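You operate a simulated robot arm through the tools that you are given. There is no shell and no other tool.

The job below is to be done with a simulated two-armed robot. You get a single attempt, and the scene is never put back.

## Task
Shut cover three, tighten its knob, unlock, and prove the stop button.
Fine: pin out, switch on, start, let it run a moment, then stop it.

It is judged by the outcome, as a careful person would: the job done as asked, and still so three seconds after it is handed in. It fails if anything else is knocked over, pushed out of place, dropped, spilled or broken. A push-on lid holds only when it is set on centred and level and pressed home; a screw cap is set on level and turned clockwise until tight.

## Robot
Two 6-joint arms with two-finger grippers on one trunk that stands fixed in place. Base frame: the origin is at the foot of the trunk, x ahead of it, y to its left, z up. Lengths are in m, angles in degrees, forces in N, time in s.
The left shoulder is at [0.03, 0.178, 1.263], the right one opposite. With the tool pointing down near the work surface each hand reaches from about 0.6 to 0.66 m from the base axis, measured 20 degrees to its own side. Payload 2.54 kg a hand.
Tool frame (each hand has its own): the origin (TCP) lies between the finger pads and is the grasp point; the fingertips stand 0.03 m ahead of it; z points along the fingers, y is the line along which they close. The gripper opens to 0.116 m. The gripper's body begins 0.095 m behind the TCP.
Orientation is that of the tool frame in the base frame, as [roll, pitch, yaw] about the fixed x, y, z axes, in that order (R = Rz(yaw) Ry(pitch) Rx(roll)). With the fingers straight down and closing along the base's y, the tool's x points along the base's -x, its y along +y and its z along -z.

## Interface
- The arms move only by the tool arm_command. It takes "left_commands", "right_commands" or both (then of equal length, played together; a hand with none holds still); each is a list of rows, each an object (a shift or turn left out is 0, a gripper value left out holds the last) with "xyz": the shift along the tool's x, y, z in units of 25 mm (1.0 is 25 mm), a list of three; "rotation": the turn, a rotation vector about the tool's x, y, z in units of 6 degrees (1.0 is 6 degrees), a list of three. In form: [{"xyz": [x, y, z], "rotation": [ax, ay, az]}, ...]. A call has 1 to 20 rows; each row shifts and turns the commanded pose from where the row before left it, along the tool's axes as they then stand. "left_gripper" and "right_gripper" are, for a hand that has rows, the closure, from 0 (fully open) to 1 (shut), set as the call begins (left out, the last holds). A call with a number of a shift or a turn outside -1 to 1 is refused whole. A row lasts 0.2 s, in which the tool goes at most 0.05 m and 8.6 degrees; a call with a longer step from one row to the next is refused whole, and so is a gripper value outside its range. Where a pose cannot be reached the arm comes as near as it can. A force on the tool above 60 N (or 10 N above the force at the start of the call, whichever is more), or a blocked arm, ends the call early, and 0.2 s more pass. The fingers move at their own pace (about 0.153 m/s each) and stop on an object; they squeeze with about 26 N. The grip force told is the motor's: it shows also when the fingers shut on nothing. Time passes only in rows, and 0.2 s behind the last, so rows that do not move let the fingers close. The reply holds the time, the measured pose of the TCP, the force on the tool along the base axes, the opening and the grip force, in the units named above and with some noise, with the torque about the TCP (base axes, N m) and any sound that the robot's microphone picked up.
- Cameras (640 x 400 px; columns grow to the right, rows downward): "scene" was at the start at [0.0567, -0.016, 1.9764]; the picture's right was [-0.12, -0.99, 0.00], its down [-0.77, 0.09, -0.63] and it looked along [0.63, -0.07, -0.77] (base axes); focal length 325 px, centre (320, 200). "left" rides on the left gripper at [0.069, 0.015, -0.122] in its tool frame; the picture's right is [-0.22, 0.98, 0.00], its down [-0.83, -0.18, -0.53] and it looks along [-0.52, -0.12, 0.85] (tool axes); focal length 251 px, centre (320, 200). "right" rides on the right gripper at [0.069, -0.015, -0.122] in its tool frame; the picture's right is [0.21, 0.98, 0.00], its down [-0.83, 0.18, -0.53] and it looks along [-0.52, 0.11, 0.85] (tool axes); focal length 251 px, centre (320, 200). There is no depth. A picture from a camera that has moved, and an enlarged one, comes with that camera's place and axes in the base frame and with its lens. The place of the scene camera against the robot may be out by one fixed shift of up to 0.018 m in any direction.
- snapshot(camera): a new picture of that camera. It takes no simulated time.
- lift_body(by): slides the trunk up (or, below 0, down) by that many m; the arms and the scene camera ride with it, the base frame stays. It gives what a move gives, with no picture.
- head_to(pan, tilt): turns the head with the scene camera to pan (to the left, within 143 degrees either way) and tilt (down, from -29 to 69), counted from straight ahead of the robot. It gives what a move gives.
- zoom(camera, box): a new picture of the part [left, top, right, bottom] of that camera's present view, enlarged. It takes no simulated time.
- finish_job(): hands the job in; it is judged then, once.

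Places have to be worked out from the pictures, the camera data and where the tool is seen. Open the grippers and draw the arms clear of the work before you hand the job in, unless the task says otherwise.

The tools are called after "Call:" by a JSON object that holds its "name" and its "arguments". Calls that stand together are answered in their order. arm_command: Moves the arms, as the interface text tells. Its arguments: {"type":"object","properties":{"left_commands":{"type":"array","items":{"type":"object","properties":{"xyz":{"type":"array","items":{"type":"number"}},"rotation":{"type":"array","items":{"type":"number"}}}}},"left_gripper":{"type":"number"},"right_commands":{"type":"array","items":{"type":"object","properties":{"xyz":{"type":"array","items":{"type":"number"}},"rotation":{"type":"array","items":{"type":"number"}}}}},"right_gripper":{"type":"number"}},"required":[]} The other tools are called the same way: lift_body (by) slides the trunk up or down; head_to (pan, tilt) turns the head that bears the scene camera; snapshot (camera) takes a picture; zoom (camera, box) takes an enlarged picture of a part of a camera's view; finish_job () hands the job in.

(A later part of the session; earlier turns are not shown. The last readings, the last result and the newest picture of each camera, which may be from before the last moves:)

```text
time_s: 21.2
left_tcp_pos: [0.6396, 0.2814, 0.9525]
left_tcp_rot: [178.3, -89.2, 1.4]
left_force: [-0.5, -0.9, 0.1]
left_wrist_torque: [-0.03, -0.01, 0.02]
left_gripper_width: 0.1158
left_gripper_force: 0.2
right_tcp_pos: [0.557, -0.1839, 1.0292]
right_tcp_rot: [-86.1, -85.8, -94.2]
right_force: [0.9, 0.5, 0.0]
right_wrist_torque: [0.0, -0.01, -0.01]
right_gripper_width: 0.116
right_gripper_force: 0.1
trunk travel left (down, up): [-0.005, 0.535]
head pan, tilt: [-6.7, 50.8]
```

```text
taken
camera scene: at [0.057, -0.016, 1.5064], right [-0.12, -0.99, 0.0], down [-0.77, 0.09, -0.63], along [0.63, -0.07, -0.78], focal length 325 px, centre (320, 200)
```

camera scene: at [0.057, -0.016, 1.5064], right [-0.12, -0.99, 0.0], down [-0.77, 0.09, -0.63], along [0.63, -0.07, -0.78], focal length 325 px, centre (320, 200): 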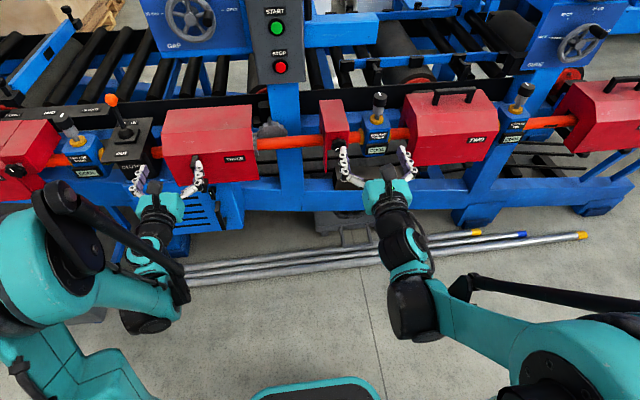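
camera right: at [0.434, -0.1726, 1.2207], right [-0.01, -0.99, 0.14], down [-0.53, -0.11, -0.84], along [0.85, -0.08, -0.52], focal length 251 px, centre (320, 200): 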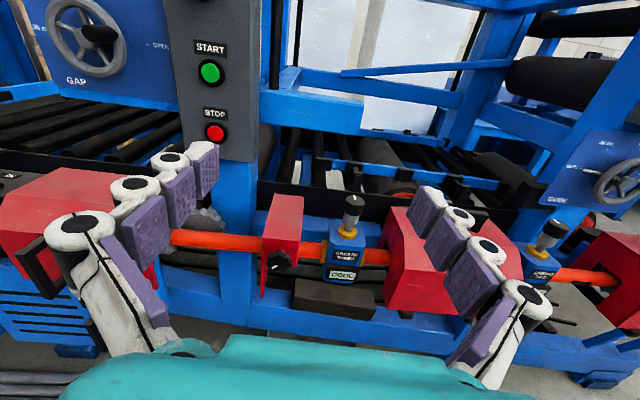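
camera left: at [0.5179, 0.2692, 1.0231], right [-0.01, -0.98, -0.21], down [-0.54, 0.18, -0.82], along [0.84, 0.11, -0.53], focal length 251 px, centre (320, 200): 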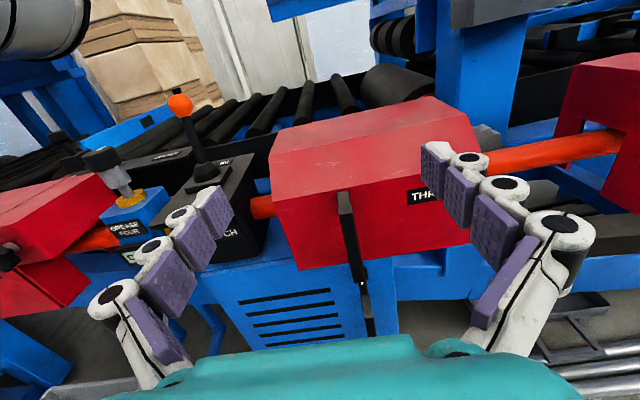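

The hand followed and now stands at (0.64, 0.28, 0.95). I enlarge the handle in this closer view.

Call:
{"name": "zoom", "arguments": {"camera": "left", "box": [260, 150, 460, 340]}}

Call:
{"name": "zoom", "arguments": {"camera": "scene", "box": [120, 90, 280, 240]}}

```text
2.11 times, centred on (360, 245) of left
camera zoom: at [0.5179, 0.2692, 1.0231], right [-0.01, -0.98, -0.21], down [-0.54, 0.18, -0.82], along [0.84, 0.11, -0.53], focal length 529 px, centre (236, 105)
```

zoom: 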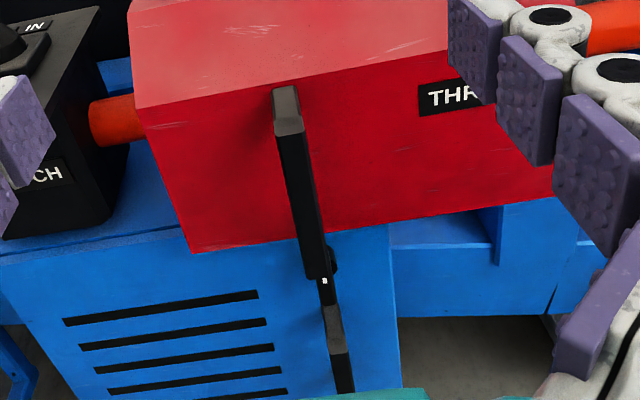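

```text
2.67 times, centred on (200, 165) of scene
camera zoom: at [0.057, -0.016, 1.5064], right [-0.12, -0.99, 0.0], down [-0.77, 0.09, -0.63], along [0.63, -0.07, -0.78], focal length 867 px, centre (640, 293)
```

zoom: 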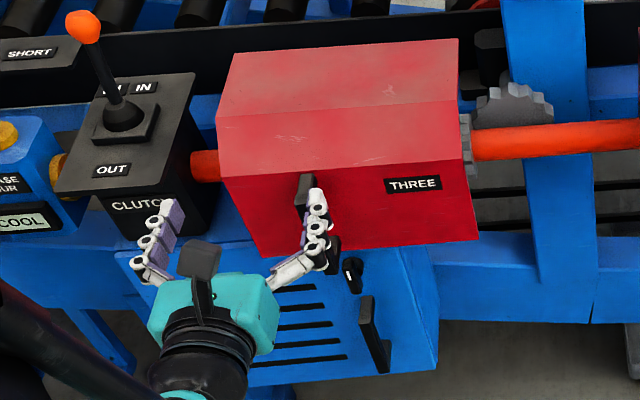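

The handle bar works out at x≈0.755-0.767, y≈0.275, z from 0.73 to 0.85, with the cover's face at x≈0.796. I move the left hand down to z≈0.81, still short of the bar.

Call:
{"name": "arm_command", "arguments": {"left_commands": [{"xyz": [-0.95, 0.04, 0.4]}, {"xyz": [-0.95, 0.04, 0.4]}, {"xyz": [-0.95, 0.04, 0.4]}, {"xyz": [-0.95, 0.04, 0.4]}, {"xyz": [-0.95, 0.04, 0.4]}, {"xyz": [-0.95, 0.04, 0.4]}]}}

Call:
{"name": "snapshot", "arguments": {"camera": "left"}}

Call:
{"name": "zoom", "arguments": {"camera": "scene", "box": [120, 90, 280, 240]}}

```text
time_s: 22.6
left_tcp_pos: [0.728, 0.2819, 0.8383]
left_tcp_rot: [178.2, -89.0, 1.4]
left_force: [0.1, 0.0, 0.0]
left_wrist_torque: [0.0, -0.03, 0.03]
left_gripper_width: 0.1158
left_gripper_force: 0.0
left hand out of reach, approached as far as the arm can: row 2, 3, 4, 5, 6
right_tcp_pos: [0.5554, -0.1843, 1.0288]
right_tcp_rot: [-86.3, -85.7, -94.2]
right_force: [0.4, 1.6, 0.0]
right_wrist_torque: [0.01, 0.0, 0.02]
right_gripper_width: 0.1159
right_gripper_force: 0.0
trunk travel left (down, up): [-0.005, 0.535]
head pan, tilt: [-6.7, 50.8]
```

```text
taken
camera left: at [0.6066, 0.2693, 0.909], right [-0.01, -0.98, -0.21], down [-0.55, 0.19, -0.82], along [0.84, 0.11, -0.53], focal length 251 px, centre (320, 200)
```

left: 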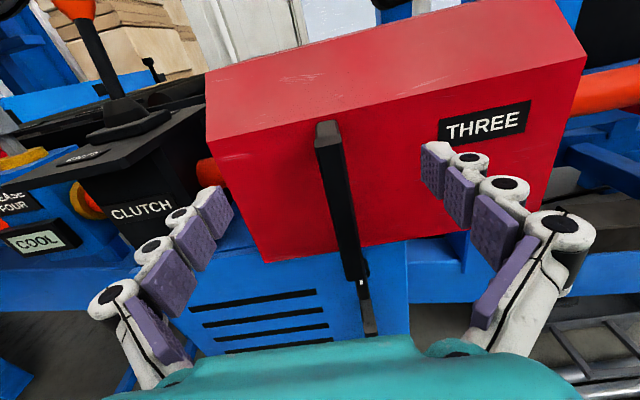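

```text
2.67 times, centred on (200, 165) of scene
camera zoom: at [0.0571, -0.0158, 1.5064], right [-0.12, -0.99, 0.0], down [-0.77, 0.09, -0.63], along [0.63, -0.07, -0.78], focal length 867 px, centre (640, 293)
```

zoom: 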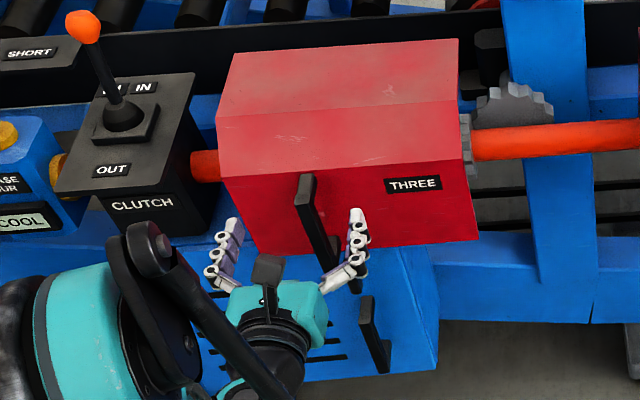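

The hand sits at (0.728, 0.282, 0.838), with the bar between the fingers ahead. The arm's inner limit stops it going lower, so I pitch the tool about 18° down and line up y before moving in.

Call:
{"name": "arm_command", "arguments": {"left_commands": [{"rotation": [0, -1, 0]}, {"rotation": [0, -1, 0]}, {"rotation": [0, -1, 0]}, {"xyz": [0, 0.28, 0]}]}}

Call:
{"name": "snapshot", "arguments": {"camera": "left"}}

```text
time_s: 23.6
left_tcp_pos: [0.7284, 0.277, 0.8389]
left_tcp_rot: [-180.0, -71.1, -0.5]
left_force: [0.3, 0.1, -0.1]
left_wrist_torque: [0.01, 0.02, 0.01]
left_gripper_width: 0.1158
left_gripper_force: 0.1
right_tcp_pos: [0.5556, -0.1843, 1.0288]
right_tcp_rot: [-86.1, -85.7, -94.4]
right_force: [0.3, -0.5, 0.5]
right_wrist_torque: [-0.01, -0.01, -0.05]
right_gripper_width: 0.1162
right_gripper_force: 0.0
trunk travel left (down, up): [-0.005, 0.535]
head pan, tilt: [-6.7, 50.8]
```

```text
taken
camera left: at [0.6342, 0.264, 0.9433], right [-0.08, -0.98, -0.2], down [-0.77, 0.19, -0.61], along [0.63, 0.11, -0.77], focal length 251 px, centre (320, 200)
```

left: 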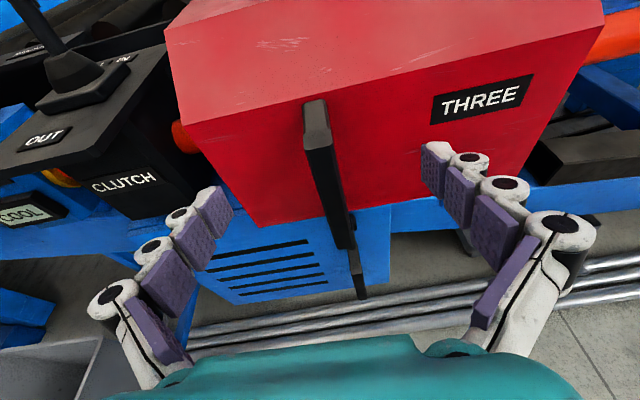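

The bar lies almost exactly between the pads (about 4 mm to the right). I move in with the fingers open until the pads flank the bar.

Call:
{"name": "arm_command", "arguments": {"left_commands": [{"xyz": [-0.5, 0.15, 0.2]}, {"xyz": [-0.5, 0, 0.2]}, {"xyz": [0, 0, 0.4]}, {"xyz": [0, 0, 0.35]}]}}

Call:
{"name": "snapshot", "arguments": {"camera": "left"}}

Call:
{"name": "zoom", "arguments": {"camera": "scene", "box": [120, 90, 280, 240]}}

```text
time_s: 24.6
left_tcp_pos: [0.7469, 0.2742, 0.8064]
left_tcp_rot: [-179.8, -71.3, -0.6]
left_force: [0.1, -0.5, -0.5]
left_wrist_torque: [0.0, 0.02, -0.02]
left_gripper_width: 0.1158
left_gripper_force: 0.1
right_tcp_pos: [0.5558, -0.1851, 1.0304]
right_tcp_rot: [-86.2, -85.7, -94.3]
right_force: [-0.8, -0.4, -0.4]
right_wrist_torque: [0.0, 0.01, -0.01]
right_gripper_width: 0.1159
right_gripper_force: 0.0
trunk travel left (down, up): [-0.005, 0.535]
head pan, tilt: [-6.7, 50.8]
```

```text
taken
camera left: at [0.6527, 0.2608, 0.9115], right [-0.08, -0.98, -0.2], down [-0.77, 0.19, -0.61], along [0.63, 0.11, -0.77], focal length 251 px, centre (320, 200)
```

left: 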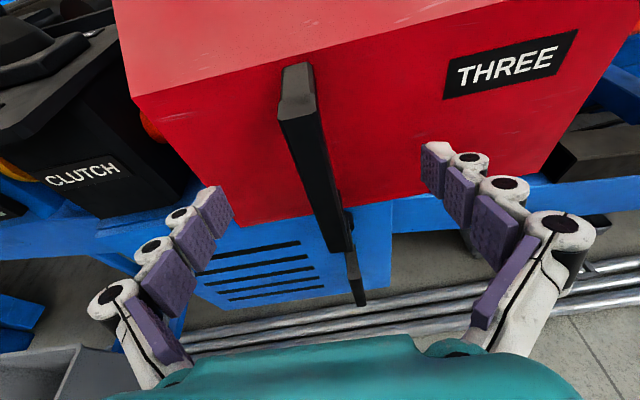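

```text
2.67 times, centred on (200, 165) of scene
camera zoom: at [0.0568, -0.016, 1.5064], right [-0.12, -0.99, 0.0], down [-0.77, 0.09, -0.63], along [0.63, -0.07, -0.77], focal length 867 px, centre (640, 293)
```

zoom: 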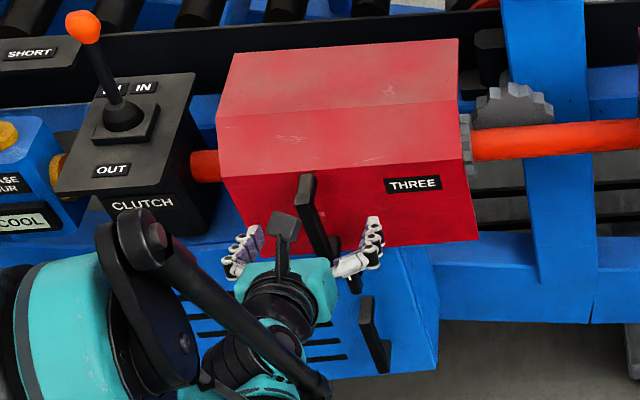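

The pads flank the bar, whose y≈0.275 matches the TCP. I close the left gripper on it with still rows.

Call:
{"name": "arm_command", "arguments": {"left_commands": [{"xyz": [0, 0, 0]}, {"xyz": [0, 0, 0]}, {"xyz": [0, 0, 0]}], "left_gripper": 1}}

Call:
{"name": "snapshot", "arguments": {"camera": "left"}}

```text
time_s: 25.4
left_tcp_pos: [0.745, 0.2742, 0.807]
left_tcp_rot: [180.0, -71.3, -0.5]
left_force: [-2.8, -2.0, -0.7]
left_wrist_torque: [0.06, 0.27, 0.16]
left_gripper_width: 0.0147
left_gripper_force: 40.5
right_tcp_pos: [0.5562, -0.1839, 1.0302]
right_tcp_rot: [-85.9, -85.7, -94.6]
right_force: [0.2, -0.9, 0.9]
right_wrist_torque: [-0.02, -0.02, -0.05]
right_gripper_width: 0.1162
right_gripper_force: 0.0
trunk travel left (down, up): [-0.005, 0.535]
head pan, tilt: [-6.7, 50.8]
```

```text
taken
camera left: at [0.6523, 0.2604, 0.9117], right [-0.08, -0.98, -0.2], down [-0.77, 0.19, -0.61], along [0.63, 0.11, -0.77], focal length 251 px, centre (320, 200)
```

left: 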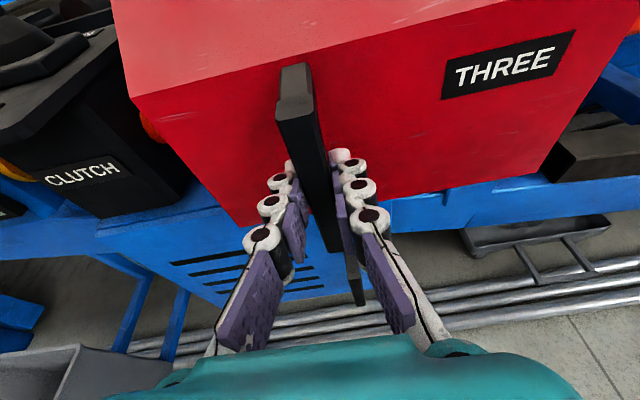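

The bar is gripped (width 14.7 mm). I start sliding the cover gently to -y and watch the force.

Call:
{"name": "arm_command", "arguments": {"left_commands": [{"xyz": [0, 0.4, 0]}, {"xyz": [0, 0.4, 0]}, {"xyz": [0, 0.4, 0]}]}}

Call:
{"name": "snapshot", "arguments": {"camera": "left"}}

Call:
{"name": "zoom", "arguments": {"camera": "scene", "box": [120, 90, 380, 240]}}

```text
time_s: 26.2
left_tcp_pos: [0.7451, 0.2433, 0.8053]
left_tcp_rot: [180.0, -71.5, -0.4]
left_force: [3.1, -2.8, 19.7]
left_wrist_torque: [0.1, 0.71, 0.22]
left_gripper_width: 0.0147
left_gripper_force: 40.9
right_tcp_pos: [0.5554, -0.1845, 1.0313]
right_tcp_rot: [-85.2, -85.7, -95.4]
right_force: [-0.2, -0.8, -0.6]
right_wrist_torque: [-0.03, -0.01, -0.02]
right_gripper_width: 0.1162
right_gripper_force: 0.1
trunk travel left (down, up): [-0.005, 0.535]
head pan, tilt: [-6.7, 50.8]
```

```text
taken
camera left: at [0.6519, 0.2302, 0.9113], right [-0.08, -0.98, -0.2], down [-0.77, 0.19, -0.61], along [0.64, 0.11, -0.76], focal length 251 px, centre (320, 200)
```

left: 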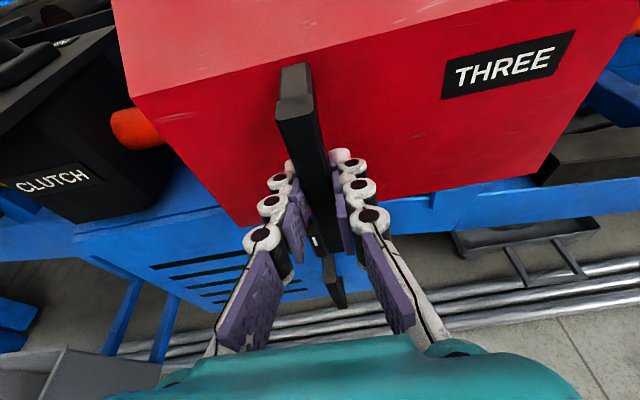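

```text
2.46 times, centred on (250, 165) of scene
camera zoom: at [0.0547, -0.0171, 1.5067], right [-0.12, -0.99, 0.0], down [-0.77, 0.09, -0.63], along [0.63, -0.07, -0.77], focal length 800 px, centre (492, 286)
```

zoom: 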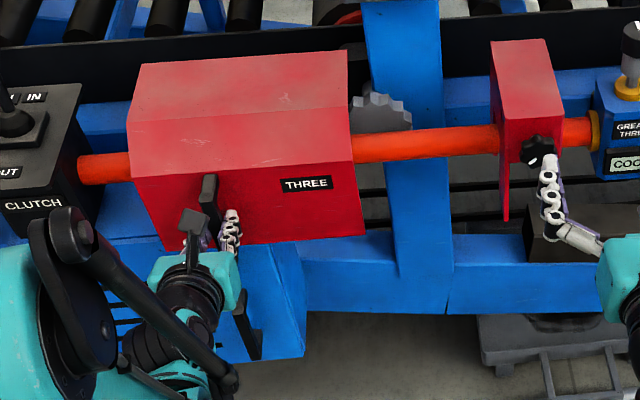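

The cover slides freely. A vertical load of about 20 N is building, so I ease up by a couple of millimetres and continue sliding.

Call:
{"name": "arm_command", "arguments": {"left_commands": [{"xyz": [0.06, 0.5, 0.02]}, {"xyz": [0, 0.5, 0]}, {"xyz": [0, 0.5, 0]}, {"xyz": [0, 0.5, 0]}, {"xyz": [0, 0.5, 0]}, {"xyz": [0, 0.5, 0]}]}}

```text
time_s: 27.6
left_tcp_pos: [0.7468, 0.1848, 0.8067]
left_tcp_rot: [179.8, -71.3, -0.9]
left_force: [-10.7, 2.3, 3.0]
left_wrist_torque: [0.24, 0.39, 0.35]
left_gripper_width: 0.0147
left_gripper_force: 40.9
left hand out of reach, approached as far as the arm can: row 5, 6
right_tcp_pos: [0.5549, -0.1834, 1.0303]
right_tcp_rot: [-85.1, -85.7, -95.2]
right_force: [-0.2, 0.0, -0.7]
right_wrist_torque: [0.01, -0.02, -0.01]
right_gripper_width: 0.1159
right_gripper_force: 0.1
trunk travel left (down, up): [-0.005, 0.535]
head pan, tilt: [-6.7, 50.8]
```

At y=0.185 the left arm meets its inner reach limit. I open the fingers, pitch the tool a further 24° down about the bar (raising the wrist), then regrip.

Call:
{"name": "arm_command", "arguments": {"left_commands": [{"xyz": [0, 0, 0]}, {"xyz": [0, 0, 0]}, {"rotation": [0, -1, 0]}, {"rotation": [0, -1, 0]}, {"rotation": [0, -1, 0]}, {"rotation": [0, -1, 0]}], "left_gripper": 0.4}}

Call:
{"name": "snapshot", "arguments": {"camera": "left"}}

```text
time_s: 29.0
left_tcp_pos: [0.7459, 0.2127, 0.8073]
left_tcp_rot: [179.8, -47.2, -0.9]
left_force: [0.8, -2.5, -0.6]
left_wrist_torque: [-0.04, 0.02, 0.03]
left_gripper_width: 0.0704
left_gripper_force: 0.8
left hand out of reach, approached as far as the arm can: row 3, 4, 5, 6
right_tcp_pos: [0.5556, -0.1848, 1.0302]
right_tcp_rot: [-86.1, -85.6, -94.4]
right_force: [-0.5, -0.6, -0.2]
right_wrist_torque: [0.0, 0.02, 0.02]
right_gripper_width: 0.1159
right_gripper_force: 0.0
trunk travel left (down, up): [-0.005, 0.535]
head pan, tilt: [-6.7, 50.8]
```

```text
taken
camera left: at [0.7024, 0.2, 0.9408], right [-0.16, -0.97, -0.16], down [-0.95, 0.2, -0.24], along [0.27, 0.11, -0.96], focal length 251 px, centre (320, 200)
```

left: 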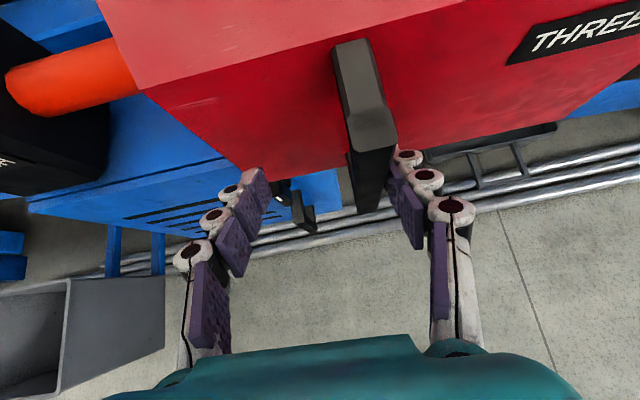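

The hand drifted to y=0.213, so this posture is worse for reach. Before choosing another, I look at the arm's configuration with the scene camera.

Call:
{"name": "snapshot", "arguments": {"camera": "scene"}}

Call:
{"name": "head_to", "arguments": {"pan": 20, "tilt": 65}}

Call:
{"name": "snapshot", "arguments": {"camera": "scene"}}

```text
taken
camera scene: at [0.0567, -0.0163, 1.5064], right [-0.12, -0.99, 0.0], down [-0.77, 0.09, -0.63], along [0.63, -0.07, -0.77], focal length 325 px, centre (320, 200)
```

scene: 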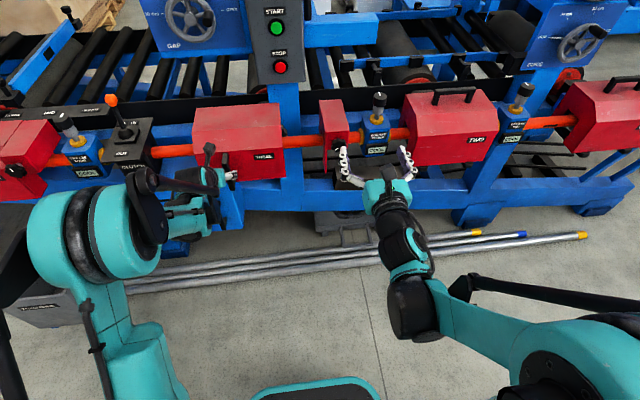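

```text
time_s: 29.9
left_tcp_pos: [0.7451, 0.213, 0.8078]
left_tcp_rot: [179.8, -47.3, -0.9]
left_force: [-0.7, -0.8, 0.1]
left_wrist_torque: [-0.06, 0.02, -0.02]
left_gripper_width: 0.0705
left_gripper_force: 1.0
right_tcp_pos: [0.5555, -0.185, 1.0296]
right_tcp_rot: [-86.0, -85.7, -94.5]
right_force: [-0.3, 0.5, 0.5]
right_wrist_torque: [0.0, -0.01, 0.0]
right_gripper_width: 0.1159
right_gripper_force: 0.0
trunk travel left (down, up): [-0.005, 0.535]
head pan, tilt: [20.0, 65.0]
```

```text
taken
camera scene: at [0.0379, 0.0135, 1.4894], right [0.34, -0.94, 0.0], down [-0.85, -0.31, -0.42], along [0.4, 0.14, -0.91], focal length 325 px, centre (320, 200)
```

scene: 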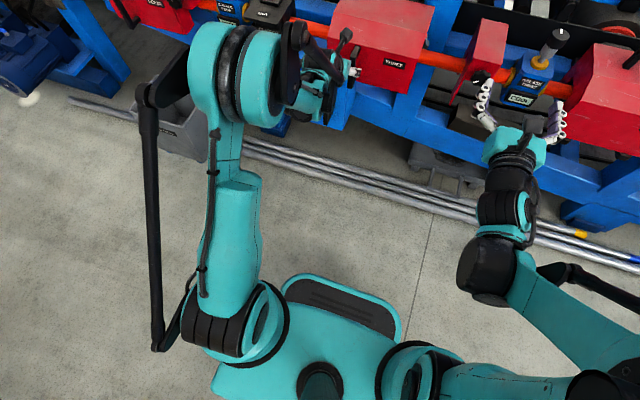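

The left arm has switched to an elbow-up fold, which limits it here, while the right arm keeps its elbow out to the side. So I'll withdraw the left hand from the bar and let the right hand take the handle.

Call:
{"name": "arm_command", "arguments": {"left_commands": [{"xyz": [0, -0.3, -0.5]}, {"xyz": [0, 0, -1]}, {"xyz": [0, 0, -1]}, {"xyz": [0, 0, -1]}, {"xyz": [0, 0, -1]}, {"xyz": [0, -1, 0]}, {"xyz": [0, -1, 0]}, {"xyz": [0, -1, 0]}, {"xyz": [0, -1, 0]}, {"xyz": [0, -1, 0]}]}}

Call:
{"name": "head_to", "arguments": {"pan": 0, "tilt": 52}}

Call:
{"name": "snapshot", "arguments": {"camera": "scene"}}

Call:
{"name": "snapshot", "arguments": {"camera": "right"}}

```text
time_s: 32.1
left_tcp_pos: [0.6654, 0.3457, 0.8845]
left_tcp_rot: [-180.0, -47.2, -0.5]
left_force: [-0.6, 0.3, 0.1]
left_wrist_torque: [0.0, 0.01, -0.01]
left_gripper_width: 0.0697
left_gripper_force: 0.1
right_tcp_pos: [0.5558, -0.1845, 1.0298]
right_tcp_rot: [-86.1, -85.6, -94.4]
right_force: [-0.1, -0.5, -0.8]
right_wrist_torque: [0.01, 0.0, 0.01]
right_gripper_width: 0.1161
right_gripper_force: 0.1
trunk travel left (down, up): [-0.005, 0.535]
head pan, tilt: [20.0, 65.0]
```

```text
time_s: 33.0
left_tcp_pos: [0.6647, 0.3454, 0.8843]
left_tcp_rot: [-179.9, -47.2, -0.5]
left_force: [0.3, -0.1, 0.5]
left_wrist_torque: [0.02, -0.01, 0.01]
left_gripper_width: 0.0695
left_gripper_force: 0.1
right_tcp_pos: [0.5556, -0.1836, 1.029]
right_tcp_rot: [-86.0, -85.7, -94.3]
right_force: [-0.1, -0.5, 0.1]
right_wrist_torque: [-0.02, 0.0, -0.02]
right_gripper_width: 0.1159
right_gripper_force: 0.0
trunk travel left (down, up): [-0.005, 0.535]
head pan, tilt: [0.0, 52.0]
```

```text
taken
camera scene: at [0.0559, -0.007, 1.5048], right [0.0, -1.0, 0.0], down [-0.79, 0.0, -0.62], along [0.62, 0.0, -0.79], focal length 325 px, centre (320, 200)
```

scene: 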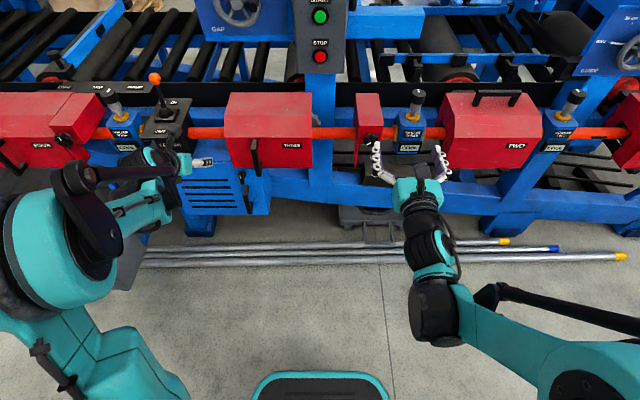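

```text
taken
camera right: at [0.4341, -0.1726, 1.1005], right [-0.01, -0.99, 0.14], down [-0.53, -0.11, -0.84], along [0.85, -0.08, -0.52], focal length 251 px, centre (320, 200)
```

right: 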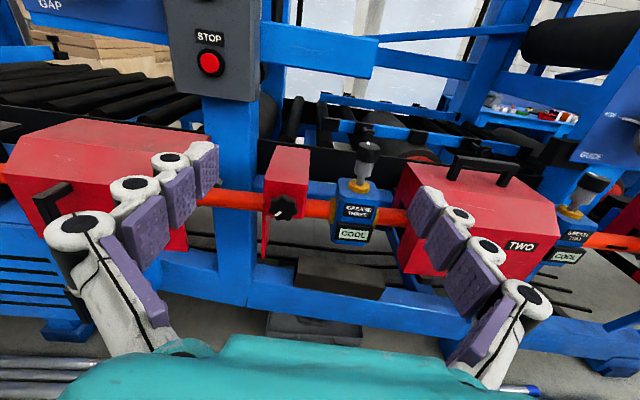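

The left hand is clear. Now I bring the right hand across in front of the handle (still well back in x), correcting its roll as it goes.

Call:
{"name": "arm_command", "arguments": {"right_commands": [{"xyz": [0, -1, 0]}, {"xyz": [0, -1, 0]}, {"xyz": [0, -1, 0]}, {"xyz": [0, -1, 0]}, {"xyz": [0, -1, 0]}, {"xyz": [0, -1, 0]}, {"xyz": [0, -1, 0]}, {"xyz": [0, -1, 0]}, {"xyz": [0, -1, 0], "rotation": [0, 0, -0.36]}, {"xyz": [0, -1, 0], "rotation": [0, 0, -0.36]}, {"xyz": [0, -1, 0]}, {"xyz": [0, -1, 0]}]}}

Call:
{"name": "snapshot", "arguments": {"camera": "right"}}

Call:
{"name": "snapshot", "arguments": {"camera": "scene"}}

```text
time_s: 35.6
left_tcp_pos: [0.6649, 0.3453, 0.8846]
left_tcp_rot: [179.8, -47.2, -0.4]
left_force: [-0.2, 0.1, 0.1]
left_wrist_torque: [0.02, 0.04, -0.04]
left_gripper_width: 0.0698
left_gripper_force: 0.1
right_tcp_pos: [0.5556, 0.1165, 1.0461]
right_tcp_rot: [13.7, -89.7, 165.7]
right_force: [0.5, 0.1, 0.9]
right_wrist_torque: [0.0, 0.03, -0.05]
right_gripper_width: 0.116
right_gripper_force: 0.0
right hand out of reach, approached as far as the arm can: row 1
trunk travel left (down, up): [-0.005, 0.535]
head pan, tilt: [0.0, 52.0]
```

```text
taken
camera right: at [0.4344, 0.1329, 1.1154], right [-0.01, -0.98, 0.22], down [-0.53, -0.18, -0.83], along [0.85, -0.12, -0.52], focal length 251 px, centre (320, 200)
```

right: 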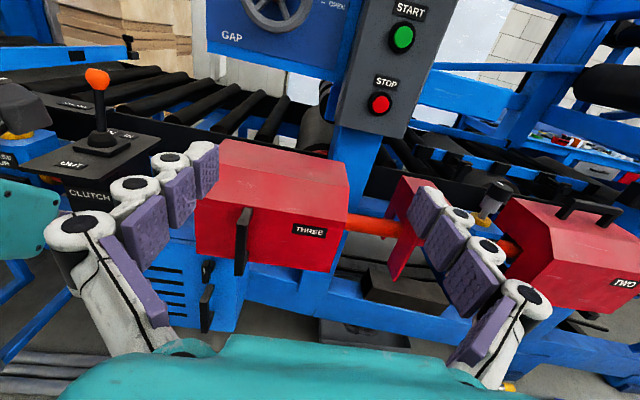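

```text
taken
camera scene: at [0.0561, -0.0065, 1.5048], right [0.0, -1.0, 0.0], down [-0.79, 0.0, -0.62], along [0.62, 0.0, -0.79], focal length 325 px, centre (320, 200)
```

scene: 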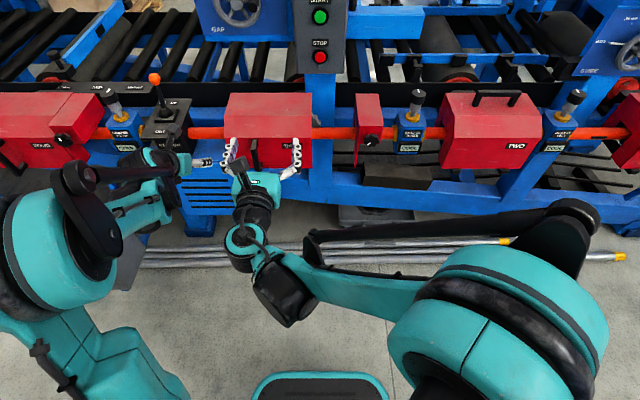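

The right arm follows cleanly and its tool is now level. I bring it down and forward towards the bar, with the fingers partly closed to stay clear of the left hand.

Call:
{"name": "arm_command", "arguments": {"right_commands": [{"xyz": [-1, -0.33, 0.4]}, {"xyz": [-1, -0.33, 0.4]}, {"xyz": [-1, -0.33, 0.4]}, {"xyz": [-1, -0.33, 0.4]}, {"xyz": [-1, -0.33, 0.4]}, {"xyz": [-1, -0.33, 0.4]}, {"xyz": [-1, -0.33, 0.4]}, {"xyz": [-1, -0.33, 0.4]}, {"xyz": [-1, -0.33, 0.4]}], "right_gripper": 0.3}}

Call:
{"name": "snapshot", "arguments": {"camera": "right"}}

Call:
{"name": "snapshot", "arguments": {"camera": "scene"}}

```text
time_s: 37.6
left_tcp_pos: [0.6643, 0.3454, 0.8842]
left_tcp_rot: [-180.0, -47.2, -0.4]
left_force: [0.0, 0.2, 0.3]
left_wrist_torque: [0.0, 0.02, -0.01]
left_gripper_width: 0.0696
left_gripper_force: 0.1
right_tcp_pos: [0.6505, 0.1891, 0.8227]
right_tcp_rot: [11.2, -89.7, 168.3]
right_force: [0.1, -0.5, -0.3]
right_wrist_torque: [-0.04, 0.01, -0.02]
right_gripper_width: 0.0811
right_gripper_force: 0.0
trunk travel left (down, up): [-0.005, 0.535]
head pan, tilt: [0.0, 52.0]
```

```text
taken
camera right: at [0.5287, 0.2049, 0.892], right [-0.01, -0.98, 0.22], down [-0.53, -0.18, -0.83], along [0.85, -0.12, -0.52], focal length 251 px, centre (320, 200)
```

right: 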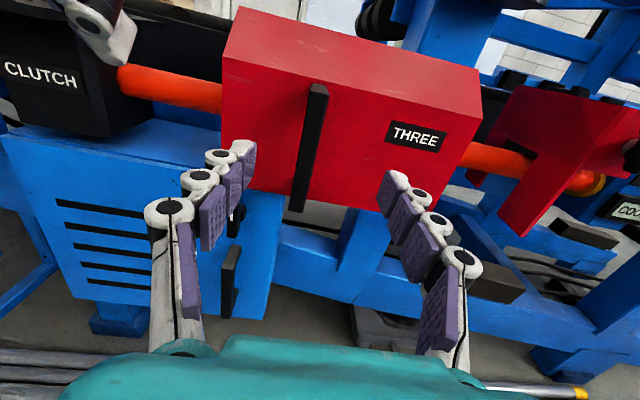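

```text
taken
camera scene: at [0.0564, -0.0067, 1.5048], right [0.0, -1.0, 0.0], down [-0.79, 0.0, -0.62], along [0.62, 0.0, -0.79], focal length 325 px, centre (320, 200)
```

scene: 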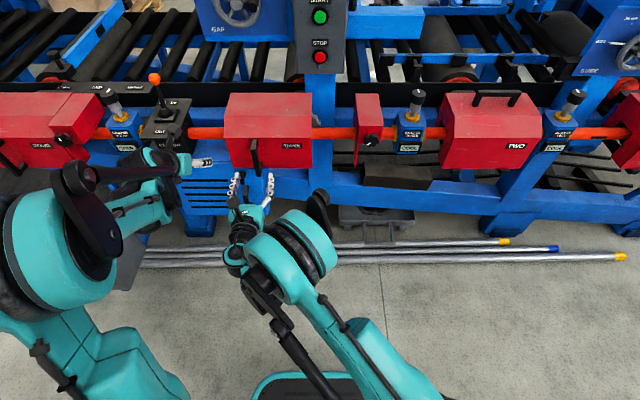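

The right hand reached (0.65, 0.189, 0.823) without hitting a limit. The bar is straight ahead at y≈0.197, so I centre on it and advance to x≈0.745.

Call:
{"name": "arm_command", "arguments": {"right_commands": [{"xyz": [-0.3, -0.32, 0.5]}, {"xyz": [-0.2, 0, 0.9]}, {"xyz": [0, 0, 0.9]}, {"xyz": [0, 0, 0.75]}, {"xyz": [0, 0, 0.7]}]}}

Call:
{"name": "snapshot", "arguments": {"camera": "right"}}

```text
time_s: 38.8
left_tcp_pos: [0.6652, 0.3453, 0.8838]
left_tcp_rot: [180.0, -47.2, -0.5]
left_force: [0.6, 0.9, 0.5]
left_wrist_torque: [0.01, 0.01, -0.01]
left_gripper_width: 0.0694
left_gripper_force: 0.0
right_tcp_pos: [0.7453, 0.1955, 0.8092]
right_tcp_rot: [8.1, -89.7, 171.5]
right_force: [-0.2, -0.1, -0.4]
right_wrist_torque: [0.02, 0.01, -0.01]
right_gripper_width: 0.0808
right_gripper_force: 0.1
trunk travel left (down, up): [-0.005, 0.535]
head pan, tilt: [0.0, 52.0]
```

```text
taken
camera right: at [0.6234, 0.2116, 0.8798], right [-0.01, -0.98, 0.22], down [-0.53, -0.18, -0.83], along [0.85, -0.12, -0.52], focal length 251 px, centre (320, 200)
```

right: 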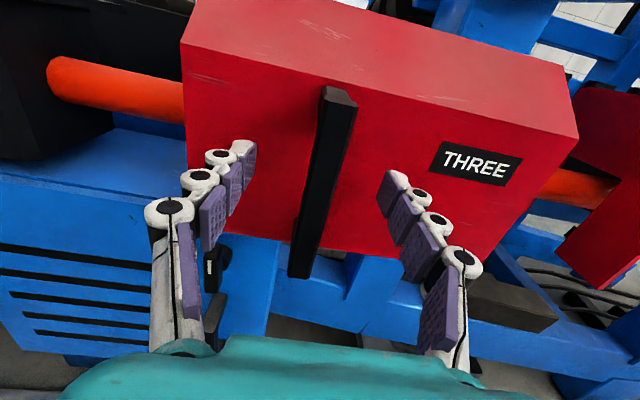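

The bar is centred between the pads. I close the right gripper on it.

Call:
{"name": "arm_command", "arguments": {"right_commands": [{"xyz": [0, 0, 0]}, {"xyz": [0, 0, 0]}, {"xyz": [0, 0, 0]}], "right_gripper": 1}}

Call:
{"name": "arm_command", "arguments": {"right_commands": [{"xyz": [0, 0.4, 0]}, {"xyz": [0, 0.4, 0]}, {"xyz": [0, 0.4, 0]}, {"xyz": [0, 0.4, 0]}]}}

```text
time_s: 39.6
left_tcp_pos: [0.6651, 0.3459, 0.8842]
left_tcp_rot: [-180.0, -47.2, -0.4]
left_force: [0.5, 0.4, 0.3]
left_wrist_torque: [-0.02, 0.04, -0.02]
left_gripper_width: 0.0699
left_gripper_force: 0.1
right_tcp_pos: [0.7457, 0.1953, 0.8107]
right_tcp_rot: [4.9, -89.6, 174.6]
right_force: [-0.3, 2.3, -1.0]
right_wrist_torque: [0.35, 0.08, 0.32]
right_gripper_width: 0.0148
right_gripper_force: 41.3
trunk travel left (down, up): [-0.005, 0.535]
head pan, tilt: [0.0, 52.0]
```

```text
time_s: 40.6
left_tcp_pos: [0.6672, 0.3454, 0.8831]
left_tcp_rot: [-180.0, -47.2, -0.4]
left_force: [-0.2, 0.6, 0.3]
left_wrist_torque: [-0.02, -0.01, 0.01]
left_gripper_width: 0.0696
left_gripper_force: 0.1
right_tcp_pos: [0.7449, 0.1534, 0.8099]
right_tcp_rot: [9.4, -89.9, 169.9]
right_force: [25.3, -1.5, 7.7]
right_wrist_torque: [0.57, -0.03, 0.33]
right_gripper_width: 0.0146
right_gripper_force: 40.5
trunk travel left (down, up): [-0.005, 0.535]
head pan, tilt: [0.0, 52.0]
```

It slides, with some fore-aft load (25 N), so I ease forward slightly and go on sliding.

Call:
{"name": "arm_command", "arguments": {"right_commands": [{"xyz": [0, 0.4, 0.05]}, {"xyz": [0, 0.5, 0]}, {"xyz": [0, 0.5, 0]}, {"xyz": [0, 0.5, 0]}]}}

Call:
{"name": "snapshot", "arguments": {"camera": "right"}}

Call:
{"name": "snapshot", "arguments": {"camera": "scene"}}

```text
time_s: 41.6
left_tcp_pos: [0.6654, 0.3443, 0.8842]
left_tcp_rot: [180.0, -47.2, -0.5]
left_force: [-0.4, 0.3, -0.2]
left_wrist_torque: [0.02, 0.0, -0.01]
left_gripper_width: 0.0694
left_gripper_force: 0.0
right_tcp_pos: [0.745, 0.1073, 0.8095]
right_tcp_rot: [6.8, -89.8, 172.7]
right_force: [24.9, -3.3, 10.7]
right_wrist_torque: [0.53, -0.42, 0.29]
right_gripper_width: 0.0143
right_gripper_force: 41.1
trunk travel left (down, up): [-0.005, 0.535]
head pan, tilt: [0.0, 52.0]
```

```text
taken
camera right: at [0.6222, 0.1239, 0.8795], right [-0.01, -0.98, 0.22], down [-0.53, -0.18, -0.83], along [0.85, -0.12, -0.52], focal length 251 px, centre (320, 200)
```

right: 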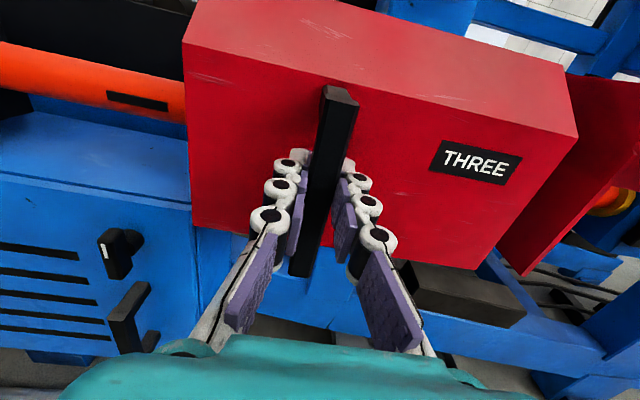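

```text
taken
camera scene: at [0.0573, -0.0077, 1.5047], right [0.0, -1.0, 0.0], down [-0.79, 0.0, -0.61], along [0.61, 0.0, -0.79], focal length 325 px, centre (320, 200)
```

scene: 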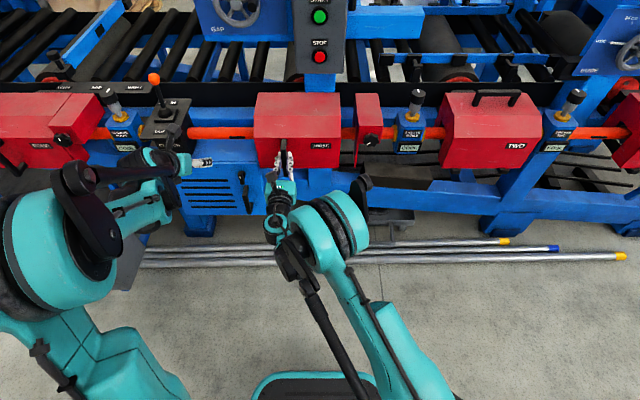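

About 45 mm of gap remains. I continue towards the bracket, slowing near contact.

Call:
{"name": "arm_command", "arguments": {"right_commands": [{"xyz": [0, 0.4, 0.05]}, {"xyz": [0, 0.4, 0]}, {"xyz": [0, 0.4, 0]}, {"xyz": [0, 0.3, 0]}]}}

Call:
{"name": "snapshot", "arguments": {"camera": "right"}}

Call:
{"name": "zoom", "arguments": {"camera": "scene", "box": [240, 80, 400, 180]}}

```text
time_s: 42.6
left_tcp_pos: [0.6644, 0.3465, 0.8828]
left_tcp_rot: [179.9, -47.1, -0.4]
left_force: [-0.1, 0.7, -0.7]
left_wrist_torque: [-0.02, 0.01, -0.01]
left_gripper_width: 0.0696
left_gripper_force: 0.0
right_tcp_pos: [0.7447, 0.07, 0.8102]
right_tcp_rot: [-5.8, -89.9, -174.5]
right_force: [-19.9, -0.2, -29.9]
right_wrist_torque: [-0.5, 0.19, 0.35]
right_gripper_width: 0.015
right_gripper_force: 40.8
trunk travel left (down, up): [-0.005, 0.535]
head pan, tilt: [0.0, 52.0]
```

```text
taken
camera right: at [0.6222, 0.0868, 0.8797], right [-0.01, -0.98, 0.21], down [-0.53, -0.18, -0.83], along [0.85, -0.12, -0.52], focal length 251 px, centre (320, 200)
```

right: 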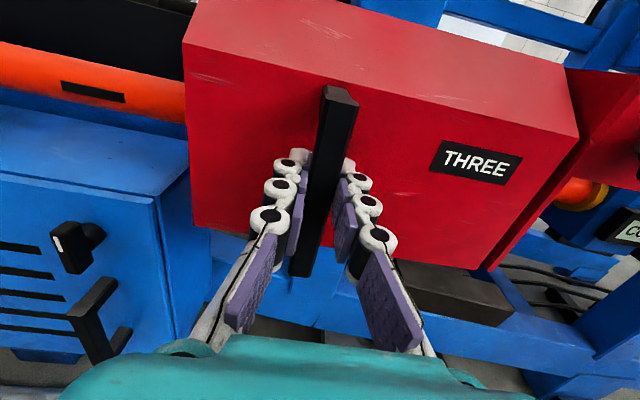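

```text
4.00 times, centred on (320, 130) of scene
camera zoom: at [0.0568, -0.0067, 1.5045], right [0.0, -1.0, 0.0], down [-0.79, 0.0, -0.61], along [0.61, 0.0, -0.79], focal length 1300 px, centre (320, 480)
```

zoom: 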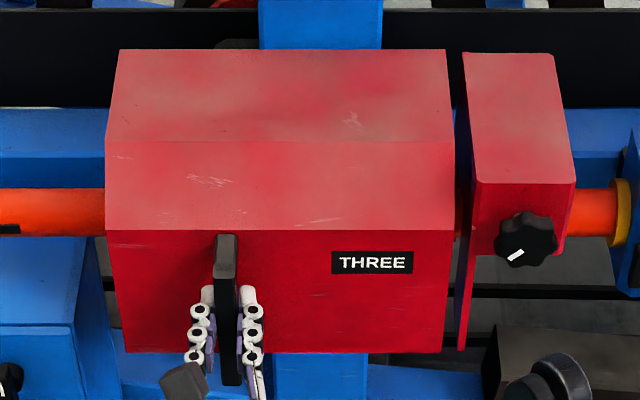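

About 12 mm of gap is left. I relieve the vertical load and press the rest of the way in small steps.

Call:
{"name": "arm_command", "arguments": {"right_commands": [{"xyz": [-0.06, 0.1, -0.05]}, {"xyz": [0, 0.2, 0]}, {"xyz": [0, 0.2, 0]}, {"xyz": [0, 0.1, 0]}, {"xyz": [0, 0.1, 0]}]}}

Call:
{"name": "zoom", "arguments": {"camera": "scene", "box": [240, 80, 400, 180]}}

Call:
{"name": "snapshot", "arguments": {"camera": "right"}}

```text
time_s: 43.8
left_tcp_pos: [0.6655, 0.3488, 0.8836]
left_tcp_rot: [179.7, -47.3, -0.2]
left_force: [0.1, -0.5, 0.2]
left_wrist_torque: [-0.01, -0.01, -0.01]
left_gripper_width: 0.0694
left_gripper_force: 0.0
right_tcp_pos: [0.7452, 0.0608, 0.81]
right_tcp_rot: [37.2, -89.4, 142.9]
right_force: [12.4, 36.6, 16.0]
right_wrist_torque: [0.9, 0.08, 0.01]
right_gripper_width: 0.0146
right_gripper_force: 40.7
trunk travel left (down, up): [-0.005, 0.535]
head pan, tilt: [0.0, 52.0]
```

```text
4.00 times, centred on (320, 130) of scene
camera zoom: at [0.0559, -0.0024, 1.5051], right [0.0, -1.0, 0.0], down [-0.79, 0.0, -0.62], along [0.62, 0.0, -0.79], focal length 1300 px, centre (320, 480)
```

zoom: 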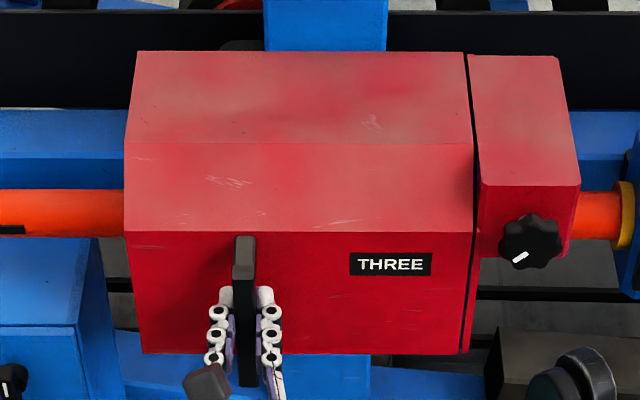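

```text
taken
camera right: at [0.6221, 0.0757, 0.8794], right [0.0, -0.98, 0.22], down [-0.53, -0.19, -0.83], along [0.85, -0.12, -0.52], focal length 251 px, centre (320, 200)
```

right: 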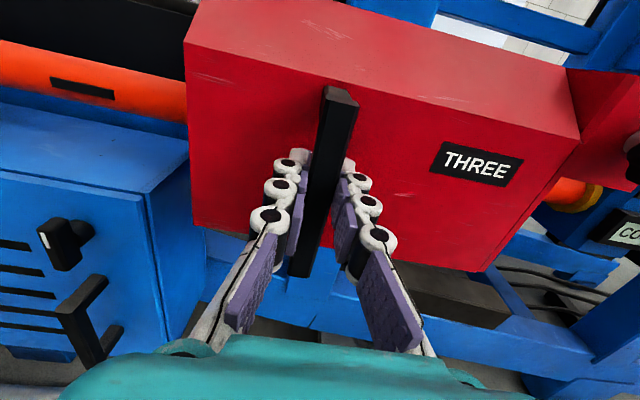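

Contact force has risen to 37 N in y and the seam is now a thin line. I compare it with the closed cover four's seam and check the status lights.

Call:
{"name": "zoom", "arguments": {"camera": "scene", "box": [0, 80, 160, 180]}}

Call:
{"name": "head_to", "arguments": {"pan": -10, "tilt": 20}}

Call:
{"name": "snapshot", "arguments": {"camera": "scene"}}

```text
4.00 times, centred on (80, 130) of scene
camera zoom: at [0.0559, -0.0024, 1.5051], right [0.0, -1.0, 0.0], down [-0.79, 0.0, -0.62], along [0.62, 0.0, -0.79], focal length 1300 px, centre (1280, 480)
```

zoom: 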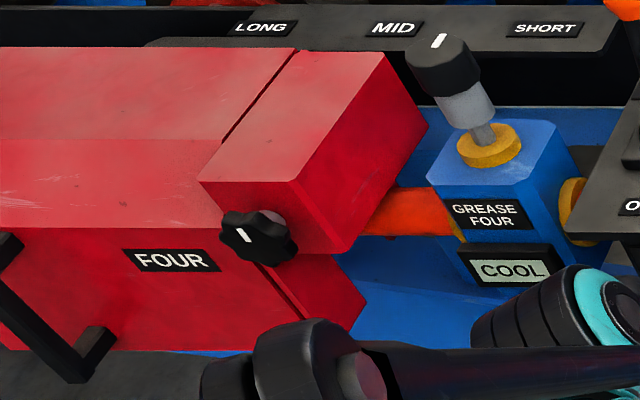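

```text
time_s: 44.7
left_tcp_pos: [0.6652, 0.3487, 0.8829]
left_tcp_rot: [179.7, -47.3, -0.2]
left_force: [-0.9, -0.1, 0.0]
left_wrist_torque: [0.02, 0.04, 0.02]
left_gripper_width: 0.0697
left_gripper_force: 0.1
right_tcp_pos: [0.7435, 0.061, 0.8094]
right_tcp_rot: [36.9, -89.6, 143.2]
right_force: [22.2, 41.5, 25.6]
right_wrist_torque: [0.79, -0.29, 0.02]
right_gripper_width: 0.0147
right_gripper_force: 40.9
trunk travel left (down, up): [-0.005, 0.535]
head pan, tilt: [-10.0, 20.0]
```

```text
taken
camera scene: at [0.0721, -0.0186, 1.5531], right [-0.17, -0.98, 0.0], down [-0.34, 0.06, -0.94], along [0.93, -0.16, -0.34], focal length 325 px, centre (320, 200)
```

scene: 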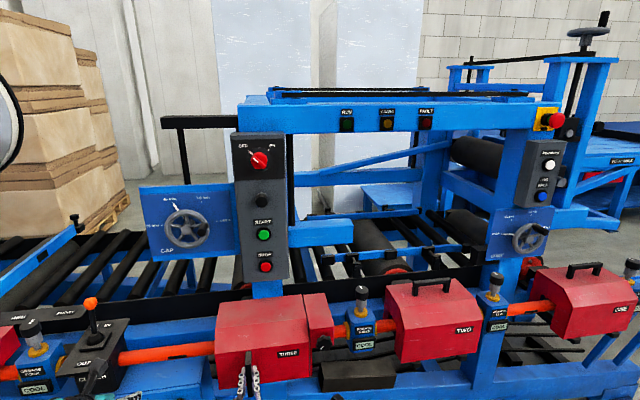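

The GUARD lamp has gone out, so cover three is fully shut. I open the right gripper and back straight out.

Call:
{"name": "arm_command", "arguments": {"right_commands": [{"xyz": [0, 0, 0]}, {"xyz": [0, 0, 0]}, {"xyz": [0, 0, -0.5]}, {"xyz": [0, 0, -1]}, {"xyz": [0, 0, -1]}, {"xyz": [0, 0, -1]}], "right_gripper": 0.4}}

Call:
{"name": "head_to", "arguments": {"pan": 0, "tilt": 45}}

Call:
{"name": "snapshot", "arguments": {"camera": "scene"}}

Call:
{"name": "snapshot", "arguments": {"camera": "right"}}

```text
time_s: 46.1
left_tcp_pos: [0.6648, 0.3456, 0.8835]
left_tcp_rot: [-179.9, -47.2, -0.4]
left_force: [-0.4, -0.1, -0.6]
left_wrist_torque: [0.01, -0.01, 0.03]
left_gripper_width: 0.0698
left_gripper_force: 0.0
right_tcp_pos: [0.68, 0.0699, 0.8242]
right_tcp_rot: [11.6, -89.8, 167.9]
right_force: [0.0, -0.2, -0.2]
right_wrist_torque: [0.02, 0.02, -0.03]
right_gripper_width: 0.0696
right_gripper_force: 0.1
right hand out of reach, approached as far as the arm can: row 5, 6
trunk travel left (down, up): [-0.005, 0.535]
head pan, tilt: [-10.0, 20.0]
```

```text
time_s: 47.0
left_tcp_pos: [0.6643, 0.3454, 0.8846]
left_tcp_rot: [-180.0, -47.4, -0.4]
left_force: [-0.1, -0.7, -0.7]
left_wrist_torque: [-0.02, 0.02, -0.02]
left_gripper_width: 0.0696
left_gripper_force: 0.1
right_tcp_pos: [0.6802, 0.0697, 0.8245]
right_tcp_rot: [11.1, -89.8, 168.3]
right_force: [0.9, 0.1, 0.3]
right_wrist_torque: [0.02, -0.04, -0.02]
right_gripper_width: 0.0696
right_gripper_force: 0.0
trunk travel left (down, up): [-0.005, 0.535]
head pan, tilt: [0.0, 45.0]
```

```text
taken
camera scene: at [0.0623, -0.007, 1.5144], right [0.0, -1.0, 0.0], down [-0.71, 0.0, -0.71], along [0.71, 0.0, -0.71], focal length 325 px, centre (320, 200)
```

scene: 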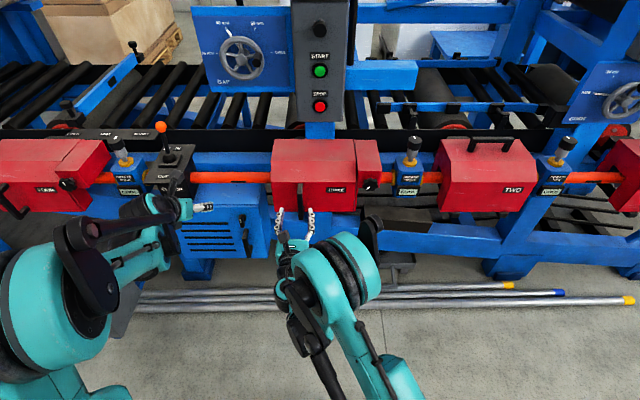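

```text
taken
camera right: at [0.5589, 0.087, 0.8943], right [-0.01, -0.98, 0.22], down [-0.53, -0.18, -0.83], along [0.85, -0.12, -0.52], focal length 251 px, centre (320, 200)
```

right: 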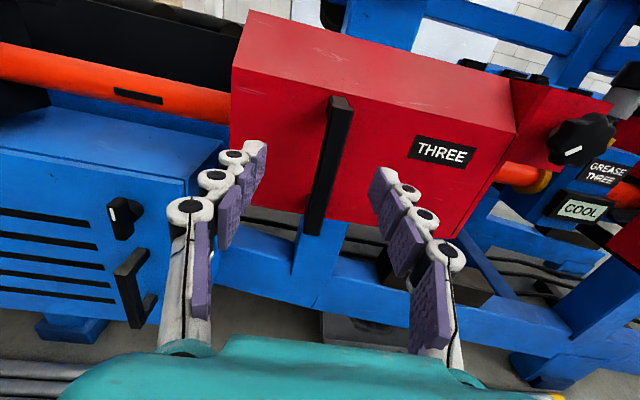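

Released; the cover stays shut. The knob is seen to the right at about (0.765, -0.145, 0.87). I raise the right hand and move it across in front of the knob.

Call:
{"name": "arm_command", "arguments": {"right_commands": [{"xyz": [1, 0, 0]}, {"xyz": [1, 0, -0.3]}, {"xyz": [1, 0.5, -0.3]}, {"xyz": [0, 1, 0]}, {"xyz": [0, 1, 0]}, {"xyz": [0, 1, 0]}, {"xyz": [0, 1, 0]}, {"xyz": [0, 1, 0]}, {"xyz": [0, 1, 0]}, {"xyz": [0, 1, 0]}, {"xyz": [0, 1, 0]}]}}

Call:
{"name": "snapshot", "arguments": {"camera": "right"}}

Call:
{"name": "snapshot", "arguments": {"camera": "scene"}}

```text
time_s: 49.4
left_tcp_pos: [0.6649, 0.3457, 0.8854]
left_tcp_rot: [180.0, -47.2, -0.3]
left_force: [0.4, -0.9, -0.4]
left_wrist_torque: [0.0, -0.03, -0.06]
left_gripper_width: 0.0697
left_gripper_force: 0.0
right_tcp_pos: [0.673, -0.1432, 0.9134]
right_tcp_rot: [10.5, -89.8, 168.9]
right_force: [0.0, -0.6, -0.6]
right_wrist_torque: [-0.01, -0.02, 0.0]
right_gripper_width: 0.0697
right_gripper_force: 0.1
right hand out of reach, approached as far as the arm can: row 8, 9, 10, 11
trunk travel left (down, up): [-0.005, 0.535]
head pan, tilt: [0.0, 45.0]
```

```text
taken
camera right: at [0.5509, -0.1262, 0.9832], right [-0.01, -0.98, 0.22], down [-0.53, -0.18, -0.83], along [0.85, -0.12, -0.52], focal length 251 px, centre (320, 200)
```

right: 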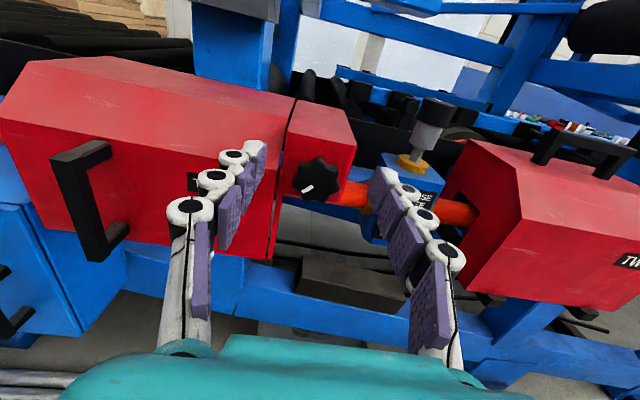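

```text
taken
camera scene: at [0.0622, -0.0074, 1.5144], right [0.0, -1.0, 0.0], down [-0.71, 0.0, -0.71], along [0.71, 0.0, -0.71], focal length 325 px, centre (320, 200)
```

scene: 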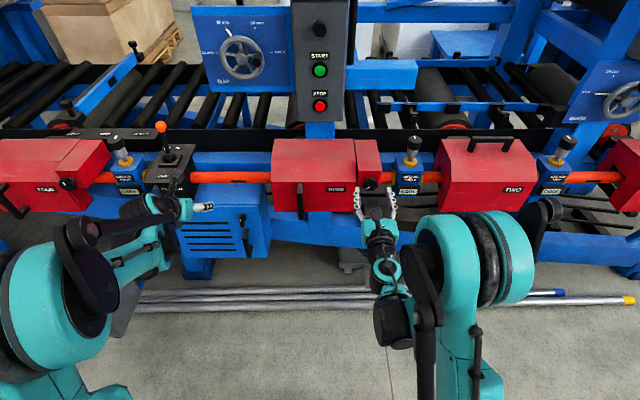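

Two rays put the knob's front at (0.766, -0.147, 0.875), about 44 mm across. I advance the right hand straight onto it with the fingers open 70 mm, stopping with the tips short of the bracket face.

Call:
{"name": "arm_command", "arguments": {"right_commands": [{"xyz": [-0.6, 0.1, 0.5]}, {"xyz": [-0.6, 0.05, 0.5]}, {"xyz": [-0.3, 0, 0.7]}, {"xyz": [0, 0, 0.7]}]}}

Call:
{"name": "snapshot", "arguments": {"camera": "right"}}

```text
time_s: 50.4
left_tcp_pos: [0.6654, 0.3455, 0.8835]
left_tcp_rot: [180.0, -47.2, -0.3]
left_force: [-0.2, -0.2, -0.4]
left_wrist_torque: [-0.01, 0.02, 0.04]
left_gripper_width: 0.0695
left_gripper_force: 0.0
right_tcp_pos: [0.7374, -0.1469, 0.8806]
right_tcp_rot: [6.7, -89.6, 172.8]
right_force: [-0.9, -0.6, -0.4]
right_wrist_torque: [-0.02, -0.02, -0.01]
right_gripper_width: 0.0698
right_gripper_force: 0.1
right hand out of reach, approached as far as the arm can: row 2
trunk travel left (down, up): [-0.005, 0.535]
head pan, tilt: [0.0, 45.0]
```

```text
taken
camera right: at [0.6154, -0.1303, 0.95], right [-0.01, -0.98, 0.22], down [-0.53, -0.18, -0.83], along [0.85, -0.12, -0.52], focal length 251 px, centre (320, 200)
```

right: 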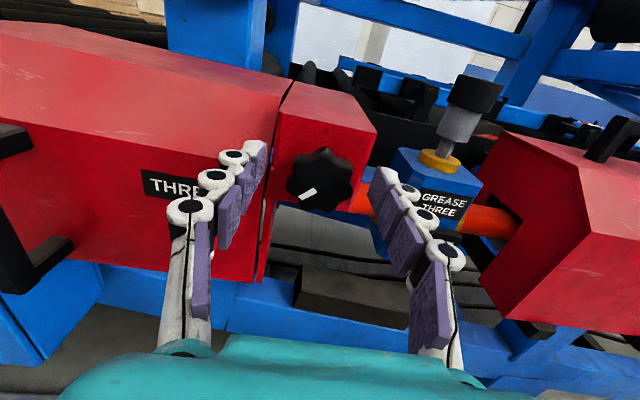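

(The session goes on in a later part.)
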